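You operate a simulated robot arm through the tools that you are given. There is no shell and no other tool. Be economical: measure what you need, move in short steps, check, and stop when the job is done.

Carry out the task below with a simulated robot arm. There is one attempt and no reset: what you move stays moved.

TASK
Put the yellow round plug from the build bench top on top of the ribbed lamp and the blue round plug on top of the brown rusty channel.

It is judged by the outcome, as a careful person would: the job done as asked, and still so three seconds after it is handed in. It fails if anything else is knocked over, pushed out of place, dropped, spilled or broken.

THE ROBOT
A 6-joint arm with a two-finger parallel gripper, fixed in place. Base frame: the origin is at the foot of the arm, x ahead of it, y to its left, z up; the work surface is at about z = 800. Lengths are in mm, angles in rad, forces in N, time in s.
With the tool pointing down near the work surface it reaches from about 260 to 680 mm from the base axis. Its first joint turns from -1.152 to 1.152 rad. Payload 2.9 kg.
Tool frame: the origin (TCP) lies between the finger pads and is the grasp point; the fingertips stand 30 mm ahead of it; z points along the fingers, y is the line along which they close. The gripper opens to 110 mm. The fingers are 20 mm wide and 10 mm thick; the gripper's body (48 by 112 mm) begins 55 mm behind the TCP.
Orientation is that of the tool frame in the base frame, as a unit quaternion [x, y, z, w]. With the fingers straight down and closing along the base's y, the tool's x points along the base's -x, its y along +y and its z along -z.

THE INTERFACE
- The arm moves only by the tool apply_moves. Its argument "moves" is one flat list of numbers, 6 for each row, row after row: the shift along the tool's x, y, z in mm, then the turn, a rotation vector about the tool's x, y, z in rad. In form: [dx, dy, dz, wx, wy, wz, dx, dy, dz, wx, wy, wz, ...]. A call has 1 to 12 rows; each row is the pose to reach, as a shift and turn from the pose commanded when the call began, along the tool's axes at that moment. "claw" is the gripper command, from -1 (fully open) to 1 (shut), values between in proportion, set as the call begins (left out, the last holds). A row lasts 0.2 s, in which the tool goes at most 50 mm and 0.15 rad; a call with a longer step from one row to the next is refused whole, and so is a gripper value outside its range. A pose out of reach is approached as far as the arm can. The call stops where the force on the tool passes 40 N (or 10 N more than at its start, if that is more) or the arm is blocked; 0.2 s more then pass. The fingers move at their own pace (about 108 mm/s each) and stop on an object; they squeeze with about 32 N. The grip force told is the motor's: it shows also when the fingers shut on nothing. Time passes only in rows, and 0.2 s behind the last, so rows that repeat a pose let the fingers close. It gives the time, the measured TCP pose, the force on the tool (base axes), the opening and the grip force at its end, in the units of the frame above (readings bear some noise).
- Cameras (640 x 400 px; columns grow to the right, rows downward): "scene" is fixed at [73.6, 430.4, 1385]; the picture's right is [-0.79, -0.61, 0.00], its down [-0.35, 0.45, -0.82] and it looks along [0.50, -0.65, -0.57] (base axes); focal length 320 px, centre (320, 200). "wrist" rides on the gripper at [-36, 0, -57] in the tool frame; the picture's right is [0.00, -1.00, 0.00], its down [0.97, 0.00, -0.24] and it looks along [0.24, 0.00, 0.97] (tool axes); focal length 218 px, centre (320, 200).
- snapshot(camera): a new picture of that camera. No time passes.
- probe_pixels(camera, pixels): for up to 12 pixels [column, row] of the newest picture of that camera ("zoom" is the newest enlarged one), the place [x, y, z] in the base frame of the surface seen there, good to about 2 mm. No time passes.
- inspect(camera, box): a new picture of the part [left, top, right, bottom] of that camera's present view, enlarged. No time passes.
- job_done(): hands the job in; it is judged then, once.

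Work in short steps. Measure before you move; look again where a grasp or a placing could have gone wrong, and mend it. You have 60 turns and 26 pictures in all, the two below and enlarged ones among them. Open the gripper and draw the arm clear of the work before you hand the job in, unless the task says otherwise; then end with one line.

The tools are called after ">>>" as a command line: name --argument value ..., lists and objects as JSON in quotes. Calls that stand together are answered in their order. apply_moves: Moves the arm, as the interface text tells. Its arguments: {"type":"object","properties":{"moves":{"type":"array"},"claw":{"type":"number"}},"required":["moves"]} The other tools are called the same way: snapshot (camera) takes a picture; probe_pixels (camera, pixels) gives the place of the surface under pixels of a picture; inspect (camera, box) takes an enlarged picture of a part of a camera's view; job_done () hands the job in.

At the start:

```text
clock: 0.0
tcp_pos: [402.7, -124.3, 1183.7]
orientation: [0.0, 1.0, 0.0, 0.0]
ft_force: [0.6, -0.2, -0.4]
gripper_width: 110.2
gripper_force: 0.1
```

scene: 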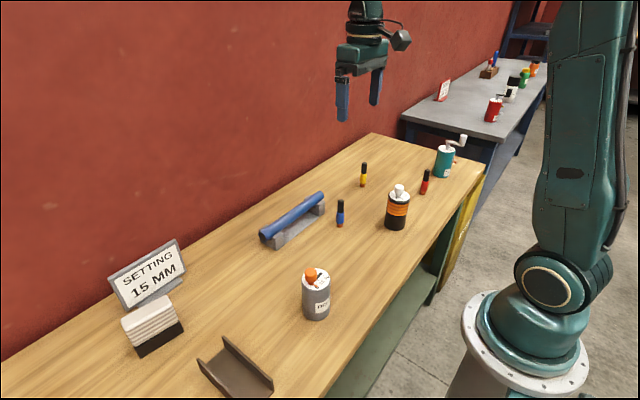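
wrist: 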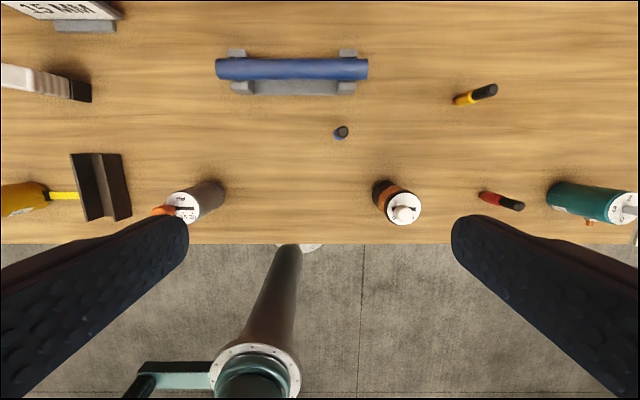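

I'll zoom in on the plugs, and on the lamp and channel, to identify and measure them.

>>> inspect --camera "scene" --box '[300, 140, 460, 240]'

>>> inspect --camera "scene" --box '[90, 230, 362, 400]'

>>> probe_pixels --camera "wrist" --pixels '[[341, 131], [487, 91], [463, 99], [515, 206], [490, 197], [75, 90], [40, 82], [10, 76], [97, 190], [76, 190], [122, 190], [300, 130]]'

>>> probe_pixels --camera "scene" --pixels '[[145, 312], [130, 320], [165, 303], [150, 325], [155, 342], [235, 375], [245, 355], [220, 385], [340, 202], [340, 222], [363, 165], [363, 182]]'

```text
4.00 times, centred on (380, 190) of scene
```

zoom: 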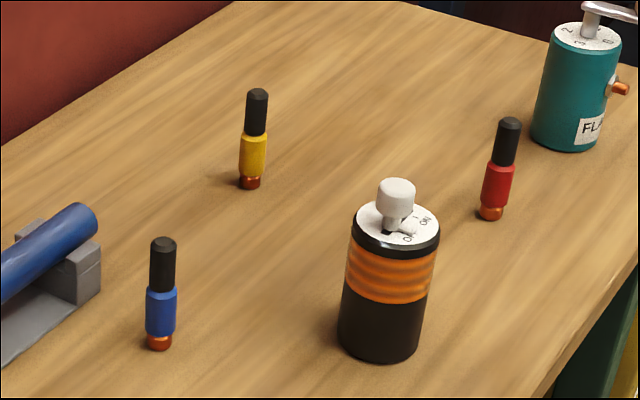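

```text
2.35 times, centred on (226, 315) of scene
```

zoom: 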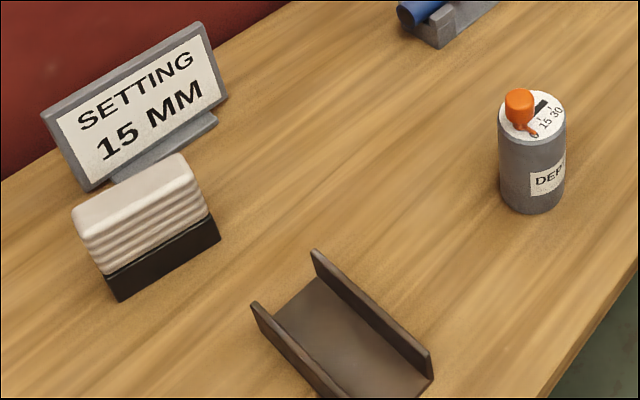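

```text
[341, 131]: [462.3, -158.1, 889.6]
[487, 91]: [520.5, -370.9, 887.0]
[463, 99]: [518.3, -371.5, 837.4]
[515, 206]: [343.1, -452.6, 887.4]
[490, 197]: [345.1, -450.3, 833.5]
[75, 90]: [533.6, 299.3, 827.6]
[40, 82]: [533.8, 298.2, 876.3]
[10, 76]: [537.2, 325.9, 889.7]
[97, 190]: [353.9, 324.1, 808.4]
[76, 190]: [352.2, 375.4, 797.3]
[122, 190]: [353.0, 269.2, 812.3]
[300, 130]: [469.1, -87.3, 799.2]
```

```text
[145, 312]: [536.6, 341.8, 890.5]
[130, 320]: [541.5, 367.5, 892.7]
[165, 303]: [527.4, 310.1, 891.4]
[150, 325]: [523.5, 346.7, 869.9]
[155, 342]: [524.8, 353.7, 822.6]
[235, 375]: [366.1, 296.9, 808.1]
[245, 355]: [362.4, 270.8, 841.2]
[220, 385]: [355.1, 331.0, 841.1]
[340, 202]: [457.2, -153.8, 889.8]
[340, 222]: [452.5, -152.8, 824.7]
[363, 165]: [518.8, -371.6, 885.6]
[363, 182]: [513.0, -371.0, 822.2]
```

The candidates for "ribbed lamp" are the white ribbed block and the orange-ribbed canister, so I'll look closer at both.

>>> inspect --camera "scene" --box '[368, 175, 432, 235]'

>>> inspect --camera "scene" --box '[100, 280, 196, 360]'

>>> inspect --camera "scene" --box '[420, 40, 560, 128]'

>>> inspect --camera "wrist" --box '[0, 0, 230, 144]'

```text
6.67 times, centred on (400, 205) of scene
```

zoom: 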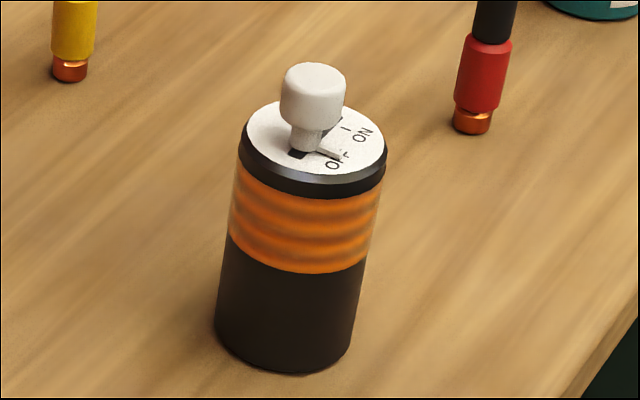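

```text
5.00 times, centred on (148, 320) of scene
```

zoom: 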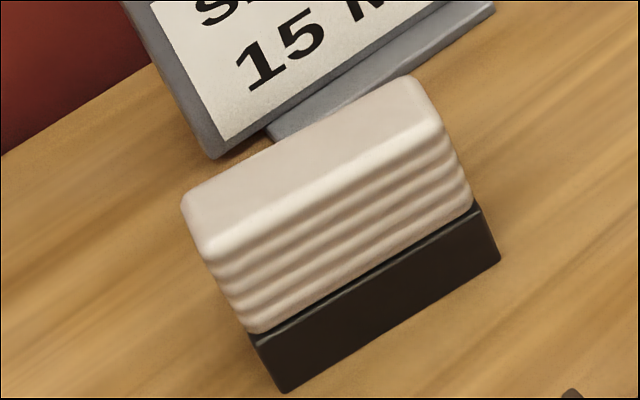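

```text
4.55 times, centred on (490, 84) of scene
```

zoom: 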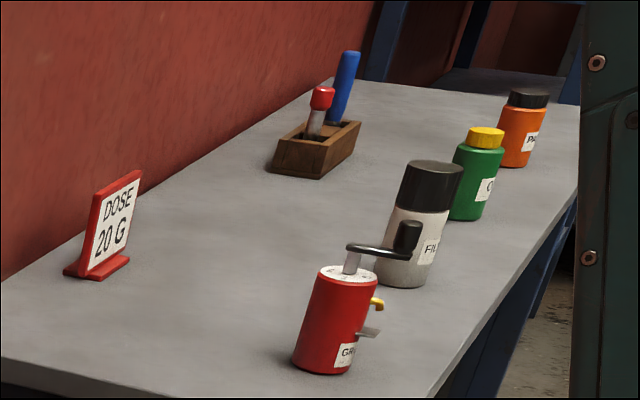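

```text
2.78 times, centred on (115, 72) of wrist
```

zoom: 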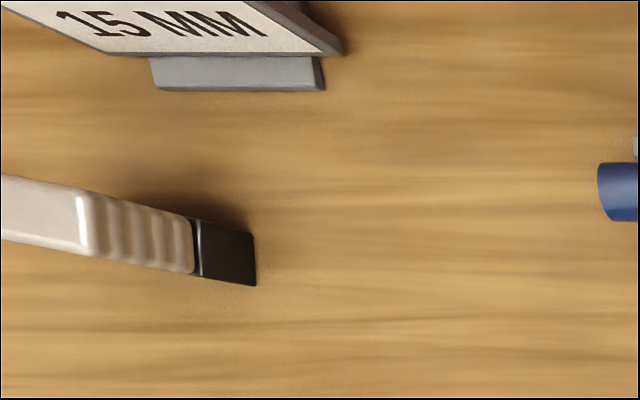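

Both are noted; I'll go above the blue plug first and check it with the wrist camera.

>>> apply_moves --moves '[-11, -6.6, 37, 0, 0, 0, -22, -13, 74, 0, 0, 0, -34, -20, 111, 0, 0, 0, -45, -26, 148, 0, 0, 0, -56, -33, 184, 0, 0, 0]' --claw -1

>>> snapshot --camera "wrist"

```text
clock: 1.2
tcp_pos: [459.8, -158.8, 998.1]
orientation: [0.0, 1.0, 0.0, 0.0]
ft_force: [-0.9, -0.4, -0.6]
gripper_width: 110.0
gripper_force: 0.1
```

```text
17 pictures are left
```

wrist: 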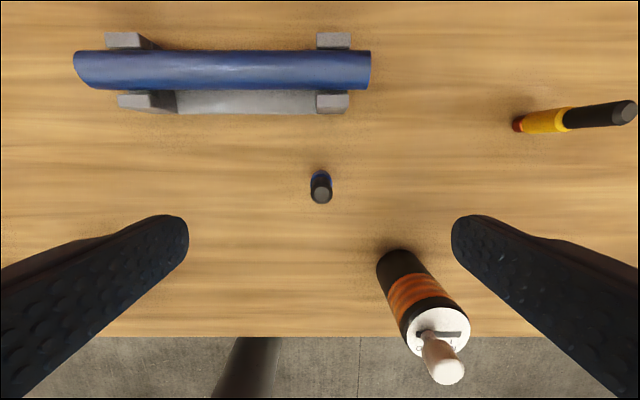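

The blue plug's top is at about (321,195), and the canister is at lower right near (430,320). I'll probe the top edges and canister extents for clearance.

>>> probe_pixels --camera "wrist" --pixels '[[321, 195], [313, 195], [329, 195], [321, 188], [321, 201], [321, 177], [440, 312], [467, 325], [408, 330], [448, 370], [395, 255], [410, 265]]'

```text
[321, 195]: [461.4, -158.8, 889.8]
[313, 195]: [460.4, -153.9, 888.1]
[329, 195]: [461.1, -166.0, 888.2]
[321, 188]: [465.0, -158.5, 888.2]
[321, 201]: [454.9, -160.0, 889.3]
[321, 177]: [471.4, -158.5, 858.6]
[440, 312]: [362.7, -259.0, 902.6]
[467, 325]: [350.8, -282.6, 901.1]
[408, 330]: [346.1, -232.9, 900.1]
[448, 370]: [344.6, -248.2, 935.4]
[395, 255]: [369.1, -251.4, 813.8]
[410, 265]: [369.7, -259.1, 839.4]
```

The plug's centre is about (460,-159.5) with the top at z 889. I'll descend to z≈880 and close on the handle.

>>> apply_moves --moves '[0, 0, 40, 0, 0, 0, 0, 0, 80, 0, 0, 0, 0, 0, 117, 0, 0, 0, 0, 0, 117, 0, 0, 0]'

>>> apply_moves --moves '[0, 0, 0, 0, 0, 0, 0, 0, 0, 0, 0, 0, 0, 0, 0, 0, 0, 0, 0, 0, 0, 0, 0, 0]' --claw 1

```text
clock: 2.2
tcp_pos: [459.3, -159.5, 886.0]
orientation: [0.0, 1.0, 0.0, 0.0]
ft_force: [-0.3, 0.0, 0.4]
gripper_width: 110.3
gripper_force: 0.0
```

```text
clock: 3.2
tcp_pos: [459.2, -158.8, 886.6]
orientation: [0.001, 1.0, 0.0, -0.001]
ft_force: [0.0, -0.8, 0.1]
gripper_width: 20.6
gripper_force: 31.9
```

The handle is held (opening 20.6 mm, 32 N). I'll lift well clear and carry it toward the channel.

>>> apply_moves --moves '[0, 0, -48, 0, 0, 0, 0, 0, -96, 0, 0, 0, 0, 0, -144, 0, 0, 0, 0, 0, -190, 0, 0, 0]'

>>> apply_moves --moves '[10, 46, 0, 0, 0, 0, 20, 92, 0, 0, 0, 0, 30, 138, 0, 0, 0, 0, 40, 184, 0, 0, 0, 0, 50, 230, 0, 0, 0, 0, 60, 276, 0, 0, 0, 0, 70, 322, 0, 0, 0, 0, 80, 368, 0, 0, 0, 0, 90, 414, 0, 0, 0, 0, 100, 460, 0, 0, 0, 0]'

>>> snapshot --camera "wrist"

>>> snapshot --camera "scene"

```text
clock: 4.2
tcp_pos: [458.9, -156.4, 1075.5]
orientation: [0.0, 1.0, 0.0, -0.001]
ft_force: [-0.2, 1.2, -0.7]
gripper_width: 21.2
gripper_force: 31.6
```

```text
clock: 6.4
tcp_pos: [364.1, 305.0, 1067.6]
orientation: [0.0, 1.0, 0.0, 0.002]
ft_force: [-0.6, -0.6, -0.2]
gripper_width: 20.8
gripper_force: 32.1
```

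```text
16 pictures are left
```

wrist: 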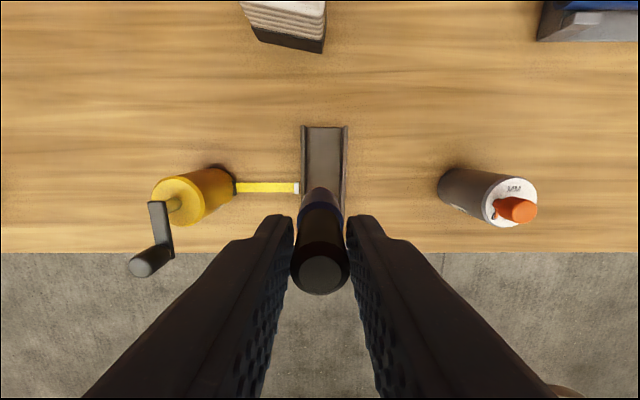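

```text
15 pictures are left
```

scene: 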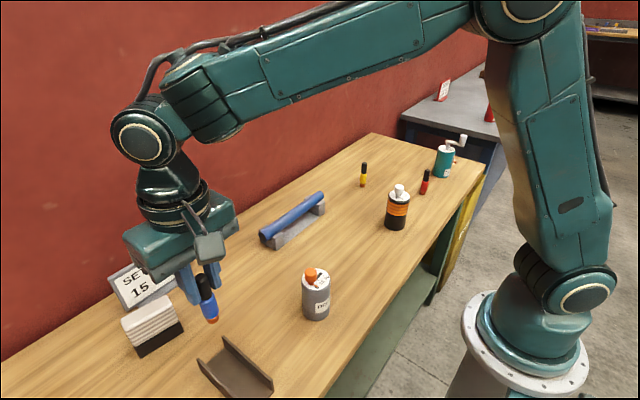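

The channel lies at about (325,165) with the tape's tip by its left wall at (297,188). I'll probe the channel's floor and walls.

>>> probe_pixels --camera "wrist" --pixels '[[305, 128], [345, 128], [325, 135], [325, 160], [312, 150], [338, 150], [304, 150], [346, 150], [297, 188], [303, 190], [345, 195], [230, 187]]'

>>> probe_pixels --camera "scene" --pixels '[[199, 360], [225, 339], [271, 378], [215, 377], [240, 368], [225, 360], [235, 380], [250, 385], [210, 315], [205, 290]]'

>>> inspect --camera "wrist" --box '[220, 110, 420, 235]'

```text
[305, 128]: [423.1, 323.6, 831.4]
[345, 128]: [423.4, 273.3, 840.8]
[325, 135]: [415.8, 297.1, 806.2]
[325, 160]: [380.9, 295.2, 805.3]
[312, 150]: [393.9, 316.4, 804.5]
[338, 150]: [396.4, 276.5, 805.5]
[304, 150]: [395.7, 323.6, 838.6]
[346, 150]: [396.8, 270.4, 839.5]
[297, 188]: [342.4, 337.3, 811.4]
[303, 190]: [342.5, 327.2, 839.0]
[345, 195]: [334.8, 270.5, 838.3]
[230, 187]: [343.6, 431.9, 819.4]
```

```text
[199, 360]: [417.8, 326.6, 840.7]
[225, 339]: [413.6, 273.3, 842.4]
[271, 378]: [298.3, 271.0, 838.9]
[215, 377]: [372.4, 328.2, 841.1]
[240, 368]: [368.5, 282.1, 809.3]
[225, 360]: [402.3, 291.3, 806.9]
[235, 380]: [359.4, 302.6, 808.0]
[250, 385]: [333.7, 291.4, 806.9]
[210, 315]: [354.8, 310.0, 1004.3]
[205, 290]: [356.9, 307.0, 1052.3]
```

```text
3.20 times, centred on (320, 172) of wrist
```

zoom: 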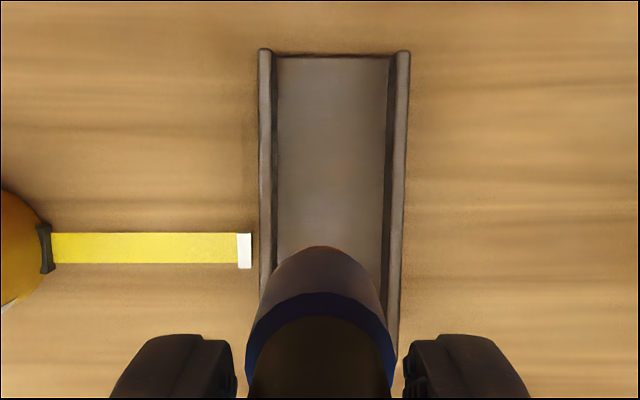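

The channel spans x 298–423, y 270–327, with its floor at about z 806. The plug's bottom is ~86 mm below the TCP, so I'll align at (362,298.5) and descend to just above the floor.

>>> apply_moves --moves '[2, -6.5, 0, 0, 0, 0, 2, -6.5, 45, 0, 0, 0, 2, -6.5, 90, 0, 0, 0, 2, -6.5, 130, 0, 0, 0, 2, -6.5, 160, 0, 0, 0, 2, -6.5, 160, 0, 0, 0]'

>>> inspect --camera "scene" --box '[130, 240, 370, 400]'

```text
clock: 7.8
tcp_pos: [356.7, 296.1, 910.9]
orientation: [0.0, 1.0, 0.0, 0.0]
ft_force: [-0.2, 0.1, 0.1]
gripper_width: 21.0
gripper_force: 31.5
```

```text
2.50 times, centred on (250, 320) of scene
```

zoom: 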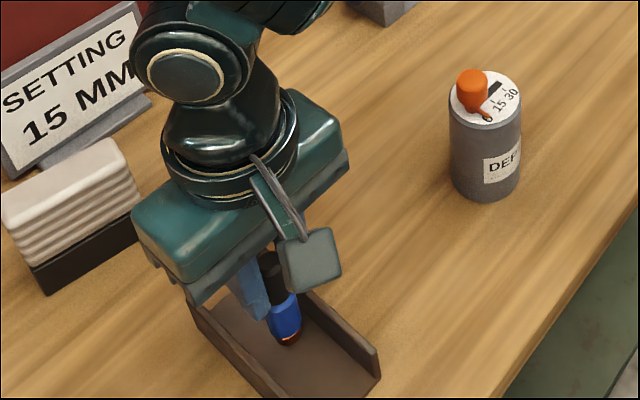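

The plug hangs in the channel near the centre, with ~18 mm left. I'll descend in small steps until contact.

>>> apply_moves --moves '[0, 2, 5, 0, 0, 0, 0, 2, 10, 0, 0, 0, 0, 2, 13, 0, 0, 0, 0, 2, 15, 0, 0, 0, 0, 2, 16, 0, 0, 0]'

```text
clock: 9.0
tcp_pos: [355.5, 296.9, 896.3]
orientation: [-0.001, 1.0, -0.001, 0.0]
ft_force: [-0.1, -0.4, -0.7]
gripper_width: 21.1
gripper_force: 32.0
```

>>> apply_moves --moves '[0, 0, 1, 0, 0, 0, 0, 0, 2, 0, 0, 0, 0, 0, 3, 0, 0, 0, 0, 0, 4, 0, 0, 0, 0, 0, 5, 0, 0, 0, 0, 0, 6, 0, 0, 0]'

```text
clock: 10.4
tcp_pos: [358.0, 299.0, 891.7]
orientation: [0.0, 1.0, 0.002, 0.002]
ft_force: [-1.6, -2.0, 28.1]
gripper_width: 21.4
gripper_force: 32.3
```

Contact at z≈892 as predicted (28 N). I'll ease up 1.5 mm and open the fingers moderately.

>>> apply_moves --moves '[0, 0, -1, 0, 0, 0, 0, 0, -1.5, 0, 0, 0]'

>>> apply_moves --moves '[0, 0, 0, 0, 0, 0, 0, 0, 0, 0, 0, 0, 0, 0, 0, 0, 0, 0]' --claw 0.2

>>> apply_moves --moves '[0, 0, -20, 0, 0, 0, 0, 0, -60, 0, 0, 0, 0, 0, -110, 0, 0, 0, 0, 0, -160, 0, 0, 0, 0, 0, -170, 0, 0, 0]'

>>> snapshot --camera "wrist"

```text
clock: 11.0
tcp_pos: [358.7, 297.7, 891.7]
orientation: [0.0, 1.0, 0.001, 0.001]
ft_force: [6.2, 1.3, 16.7]
gripper_width: 21.1
gripper_force: 32.2
```

```text
clock: 11.8
tcp_pos: [355.6, 298.5, 891.1]
orientation: [0.0, 1.0, 0.0, 0.0]
ft_force: [0.9, 0.0, 0.2]
gripper_width: 44.5
gripper_force: 0.0
```

```text
clock: 13.0
tcp_pos: [357.3, 298.3, 1062.0]
orientation: [0.0, 1.0, -0.001, -0.001]
ft_force: [0.7, 0.2, 0.4]
gripper_width: 44.0
gripper_force: 0.0
```

```text
12 pictures are left
```

wrist: 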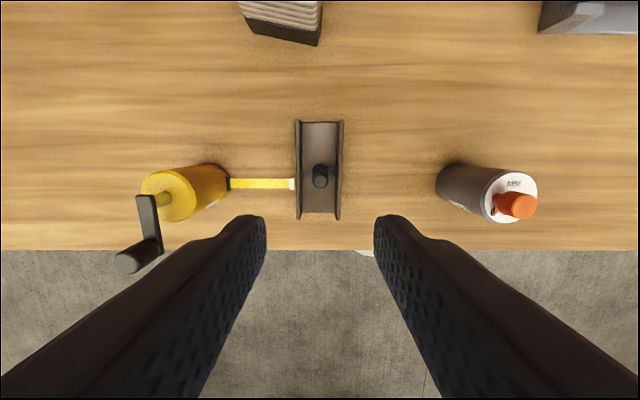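

The blue plug stands in the channel at (320,175). Now I'll travel to the yellow plug at about (518,-371), staying high.

>>> apply_moves --moves '[-11, -46, 0, 0, 0, 0, -22, -92, 0, 0, 0, 0, -33, -138, 0, 0, 0, 0, -44, -184, 0, 0, 0, 0, -55, -230, 0, 0, 0, 0, -66, -276, 0, 0, 0, 0, -77, -322, 0, 0, 0, 0, -88, -368, 0, 0, 0, 0, -99, -414, 0, 0, 0, 0, -110, -460, 0, 0, 0, 0]' --claw -1

>>> apply_moves --moves '[-10, -42, 10, 0, 0, 0, -20, -84, 20, 0, 0, 0, -30, -126, 30, 0, 0, 0, -40, -168, 40, 0, 0, 0, -50, -208, 50, 0, 0, 0, -50, -208, 60, 0, 0, 0]'

>>> snapshot --camera "wrist"

```text
clock: 15.2
tcp_pos: [465.0, -162.0, 1064.7]
orientation: [-0.001, 1.0, 0.001, 0.0]
ft_force: [-0.2, -0.3, 0.6]
gripper_width: 110.0
gripper_force: 0.0
```

```text
clock: 16.6
tcp_pos: [517.8, -372.2, 1004.5]
orientation: [0.0, 1.0, 0.0, 0.0]
ft_force: [-0.8, 0.3, 0.0]
gripper_width: 110.1
gripper_force: 0.1
```

```text
11 pictures are left
```

wrist: 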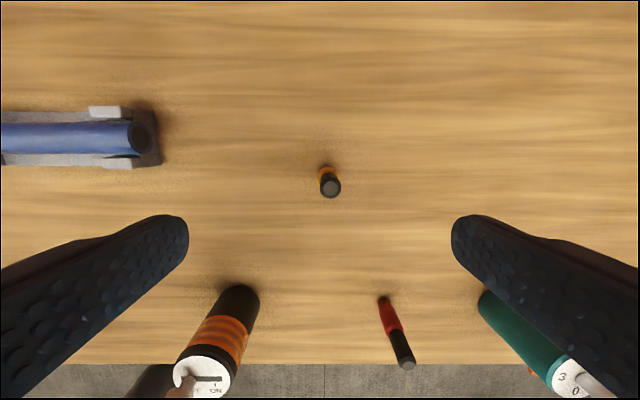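

>>> probe_pixels --camera "wrist" --pixels '[[331, 188], [323, 188], [339, 188], [331, 181], [331, 195], [327, 172]]'

>>> inspect --camera "wrist" --box '[130, 260, 290, 400]'

```text
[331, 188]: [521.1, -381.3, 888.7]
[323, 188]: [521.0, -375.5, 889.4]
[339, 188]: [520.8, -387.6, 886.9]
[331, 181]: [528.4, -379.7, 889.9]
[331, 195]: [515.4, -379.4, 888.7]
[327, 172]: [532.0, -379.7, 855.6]
```

```text
2.86 times, centred on (210, 330) of wrist
```

zoom: 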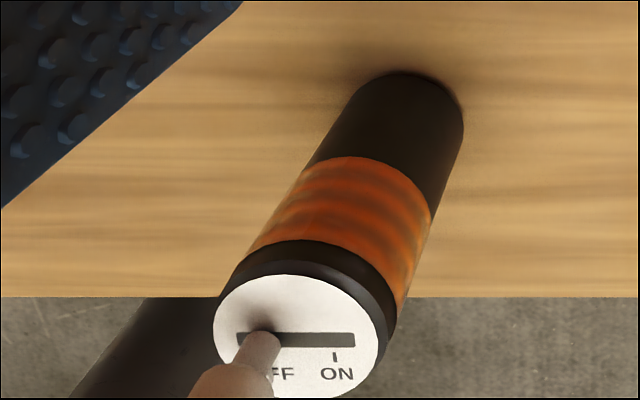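

The canister's orange band is just a smooth texture and it has a slider lever on top; the truly ribbed, flat-topped object is the white one. The yellow plug's centre is (521,-380.5), so I'll descend and grip.

>>> apply_moves --moves '[-3, -8.3, 10, 0, 0, 0, -3, -8.3, 45, 0, 0, 0, -3, -8.3, 85, 0, 0, 0, -3, -8.3, 119, 0, 0, 0, -3, -8.3, 119, 0, 0, 0]'

>>> apply_moves --moves '[0, 0, 0, 0, 0, 0, 0, 0, 0, 0, 0, 0, 0, 0, 0, 0, 0, 0, 0, 0, 0, 0, 0, 0]' --claw 1

>>> apply_moves --moves '[0, 0, -48, 0, 0, 0, 0, 0, -96, 0, 0, 0, 0, 0, -144, 0, 0, 0, 0, 0, -190, 0, 0, 0, 0, 0, -190, 0, 0, 0]'

```text
clock: 17.8
tcp_pos: [521.2, -380.1, 881.1]
orientation: [0.0, 1.0, 0.001, 0.0]
ft_force: [-0.9, 0.6, 0.2]
gripper_width: 109.9
gripper_force: 0.0
```

```text
clock: 18.8
tcp_pos: [521.2, -377.9, 881.9]
orientation: [0.001, 1.0, 0.0, 0.0]
ft_force: [0.3, -0.3, 1.8]
gripper_width: 20.6
gripper_force: 31.4
```

```text
clock: 20.0
tcp_pos: [520.4, -376.7, 1074.9]
orientation: [0.0, 1.0, 0.0, 0.001]
ft_force: [-0.2, 0.5, -0.3]
gripper_width: 21.1
gripper_force: 31.6
```

The yellow plug is lifted (bottom ≈ TCP−81.5). I'll carry it toward the ribbed lamp, stopping slightly short to look.

>>> apply_moves --moves '[3, 45, -5, 0, 0, 0, 6, 90, -10, 0, 0, 0, 9, 135, -10, 0, 0, 0, 12, 180, -10, 0, 0, 0, 15, 225, -10, 0, 0, 0, 18, 270, -10, 0, 0, 0, 20, 315, -10, 0, 0, 0, 22, 360, -10, 0, 0, 0, 24, 405, -10, 0, 0, 0, 26, 450, -10, 0, 0, 0, 28, 495, -10, 0, 0, 0]'

>>> apply_moves --moves '[0, 45, 0, 0, 0, 0, 0, 90, 0, 0, 0, 0, 0, 135, 0, 0, 0, 0, 0, 180, 0, 0, 0, 0, 0, 217, 0, 0, 0, 0, 0, 217, 0, 0, 0, 0]'

>>> snapshot --camera "wrist"

>>> snapshot --camera "scene"

```text
clock: 22.4
tcp_pos: [489.8, 116.1, 1083.8]
orientation: [0.0, 1.0, 0.0, 0.0]
ft_force: [-0.2, 0.1, -0.3]
gripper_width: 21.0
gripper_force: 32.0
```

```text
clock: 23.8
tcp_pos: [491.6, 331.6, 1082.8]
orientation: [0.0, 1.0, 0.0, 0.0]
ft_force: [1.2, -0.8, -1.5]
gripper_width: 21.0
gripper_force: 32.2
```

```text
9 pictures are left
```

wrist: 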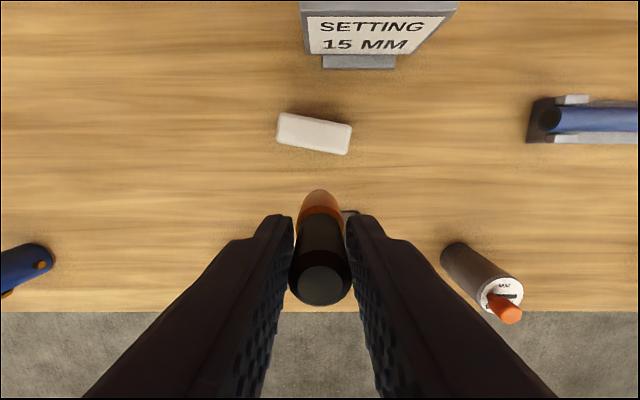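

```text
8 pictures are left
```

scene: 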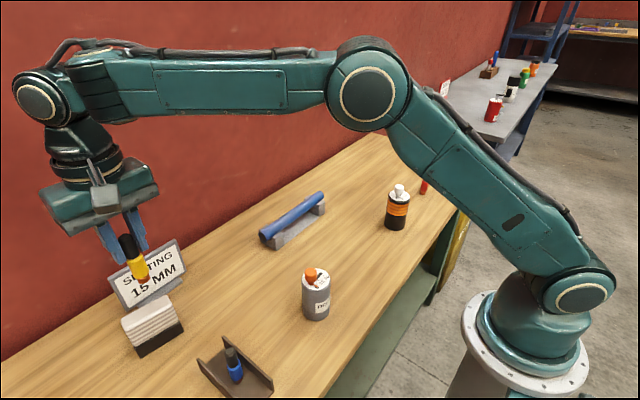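

The white block's top is at about (314,133). I'll probe it and also check the blue object at far left (25,265).

>>> probe_pixels --camera "wrist" --pixels '[[314, 133], [282, 118], [280, 140], [346, 150], [349, 128], [314, 121], [314, 146], [296, 131], [334, 137], [345, 62], [390, 62], [30, 262]]'

>>> inspect --camera "wrist" --box '[0, 190, 160, 310]'

```text
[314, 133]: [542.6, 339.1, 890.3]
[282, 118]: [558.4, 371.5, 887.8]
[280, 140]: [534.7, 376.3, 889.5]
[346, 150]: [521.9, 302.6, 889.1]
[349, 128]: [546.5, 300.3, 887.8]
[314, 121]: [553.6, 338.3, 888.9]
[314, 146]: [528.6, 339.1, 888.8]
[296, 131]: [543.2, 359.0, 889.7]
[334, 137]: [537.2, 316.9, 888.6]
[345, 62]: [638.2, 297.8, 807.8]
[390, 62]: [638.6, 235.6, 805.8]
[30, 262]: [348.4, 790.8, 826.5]
```

```text
3.33 times, centred on (80, 250) of wrist
```

zoom: 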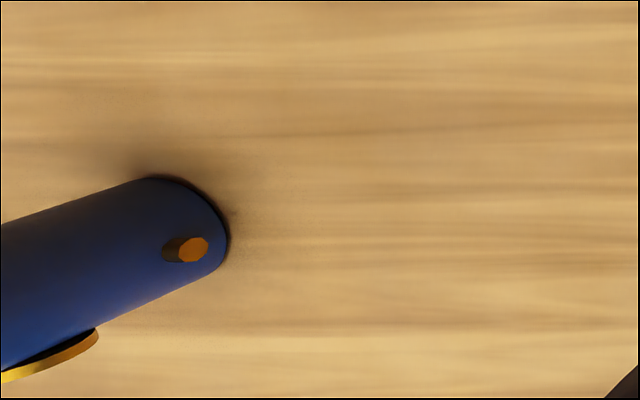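

That is not ribbed and is out of reach. The lamp's top is centred at (541,338), z≈889; I'll move over it and descend to ~14 mm above contact.

>>> apply_moves --moves '[-25, 3, 0, 0, 0, 0, -49.5, 6.4, 0, 0, 0, 0, -49.5, 6.4, 35, 0, 0, 0, -49.5, 6.4, 70, 0, 0, 0, -49.5, 6.4, 97, 0, 0, 0, -49.5, 6.4, 97, 0, 0, 0, -49.5, 6.4, 97, 0, 0, 0]'

>>> inspect --camera "scene" --box '[70, 230, 230, 370]'

```text
clock: 25.4
tcp_pos: [544.8, 339.1, 985.7]
orientation: [0.001, 1.0, 0.0, -0.001]
ft_force: [-0.6, -0.8, -2.0]
gripper_width: 20.8
gripper_force: 32.1
```

```text
2.86 times, centred on (150, 300) of scene
```

zoom: 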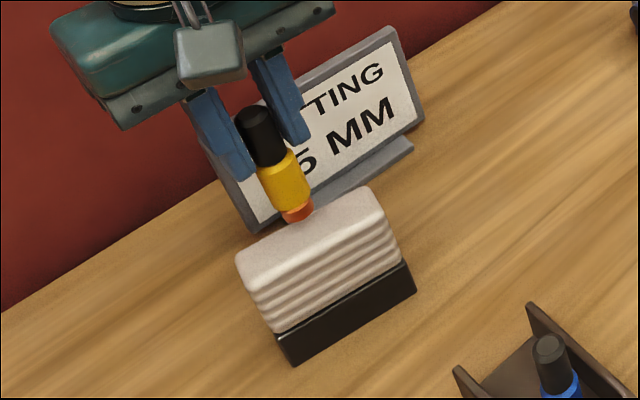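

I'll re-read the pose with a null step and probe the plug's surface in the zoom.

>>> probe_pixels --camera "zoom" --pixels '[[285, 185], [297, 213], [262, 140], [310, 255]]'

>>> apply_moves --moves '[0, 0, 1, 0, 0, 0, 0, 0, 3, 0, 0, 0, 0, 0, 5, 0, 0, 0]'

```text
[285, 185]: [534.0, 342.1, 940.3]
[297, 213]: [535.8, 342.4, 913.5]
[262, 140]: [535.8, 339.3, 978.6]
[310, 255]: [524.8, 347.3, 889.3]
```

```text
clock: 26.2
tcp_pos: [542.0, 340.5, 980.2]
orientation: [0.0, 1.0, 0.0, 0.0]
ft_force: [0.7, -0.2, -1.5]
gripper_width: 21.1
gripper_force: 32.1
```

The plug axis is about (541,337), well centred. I'll lower in 1 mm steps to contact.

>>> apply_moves --moves '[0, 0, 2, 0, 0, 0, 0, 0, 4, 0, 0, 0, 0, 0, 5.5, 0, 0, 0, 0, 0, 6.5, 0, 0, 0, 0, 0, 7.5, 0, 0, 0, 0, 0, 8.5, 0, 0, 0]'

```text
clock: 27.6
tcp_pos: [541.1, 340.9, 972.9]
orientation: [0.0, 1.0, 0.0, 0.001]
ft_force: [-0.9, -1.9, 5.2]
gripper_width: 21.2
gripper_force: 31.7
```

Light contact (5 N). I'll go another 0.5 mm, then open gently.

>>> apply_moves --moves '[0, 0, 0.5, 0, 0, 0, 0, 0, 0.5, 0, 0, 0]'

>>> apply_moves --moves '[0, 0, 0, 0, 0, 0, 0, 0, 0, 0, 0, 0, 0, 0, 0, 0, 0, 0]' --claw 0.2

>>> apply_moves --moves '[0, 0, -15, 0, 0, 0, 0, 0, -40, 0, 0, 0, 0, 0, -80, 0, 0, 0, 0, 0, -120, 0, 0, 0, 40, -20, -120, 0, 0, 0, 80, -50, -120, 0, 0, 0, 110, -90, -120, 0, 0, 0, 140, -130, -120, 0, 0, 0, 140, -130, -120, 0, 0, 0]'

>>> snapshot --camera "scene"

```text
clock: 28.2
tcp_pos: [540.9, 341.5, 972.6]
orientation: [0.0, 1.0, 0.001, 0.0]
ft_force: [-2.0, -2.3, 12.0]
gripper_width: 21.0
gripper_force: 31.7
```

```text
clock: 29.0
tcp_pos: [541.1, 340.2, 971.6]
orientation: [0.0, 1.0, -0.001, 0.0]
ft_force: [-0.1, -0.5, -0.3]
gripper_width: 44.2
gripper_force: 0.0
```

```text
clock: 31.0
tcp_pos: [402.1, 212.0, 1093.5]
orientation: [0.0, 1.0, 0.001, 0.0]
ft_force: [-0.5, 0.0, 0.4]
gripper_width: 43.9
gripper_force: 0.0
```

```text
5 pictures are left
```

scene: 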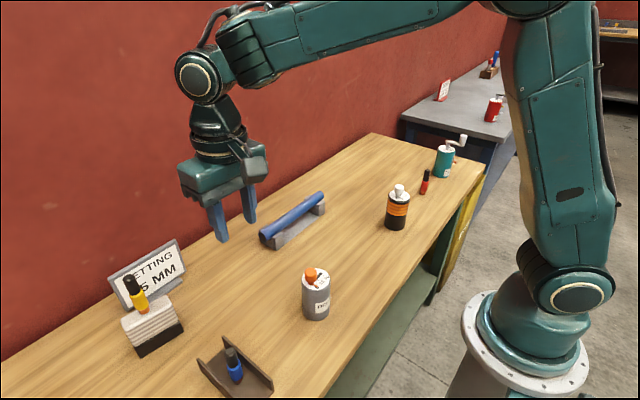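

Both plugs stand where they were asked for, nothing else has moved, and the arm is clear at z≈1093. I'll open the gripper fully and take one close check.

>>> apply_moves --moves '[0, -40, -20, 0, 0, 0, 0, -80, -40, 0, 0, 0, 0, -80, -40, 0, 0, 0]' --claw -1

>>> inspect --camera "scene" --box '[90, 230, 290, 400]'

```text
clock: 31.8
tcp_pos: [400.7, 129.3, 1131.8]
orientation: [-0.001, 1.0, 0.0, 0.0]
ft_force: [-0.2, -1.4, 1.2]
gripper_width: 110.1
gripper_force: 0.0
```

```text
2.35 times, centred on (190, 315) of scene
```

zoom: 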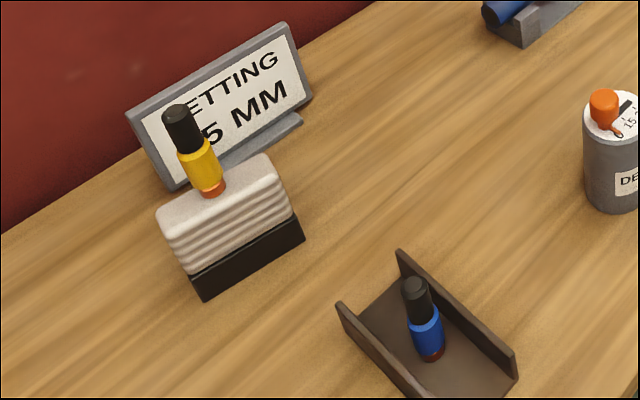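

Both plugs stand upright and stable, so I'm handing in the job.

>>> job_done

```text
The job is handed in.
```

The yellow plug stands on top of the white ribbed block, which I took to be the ribbed lamp, and the blue plug stands upright on the floor of the brown rusty channel; nothing else appears to have moved in the pictures.
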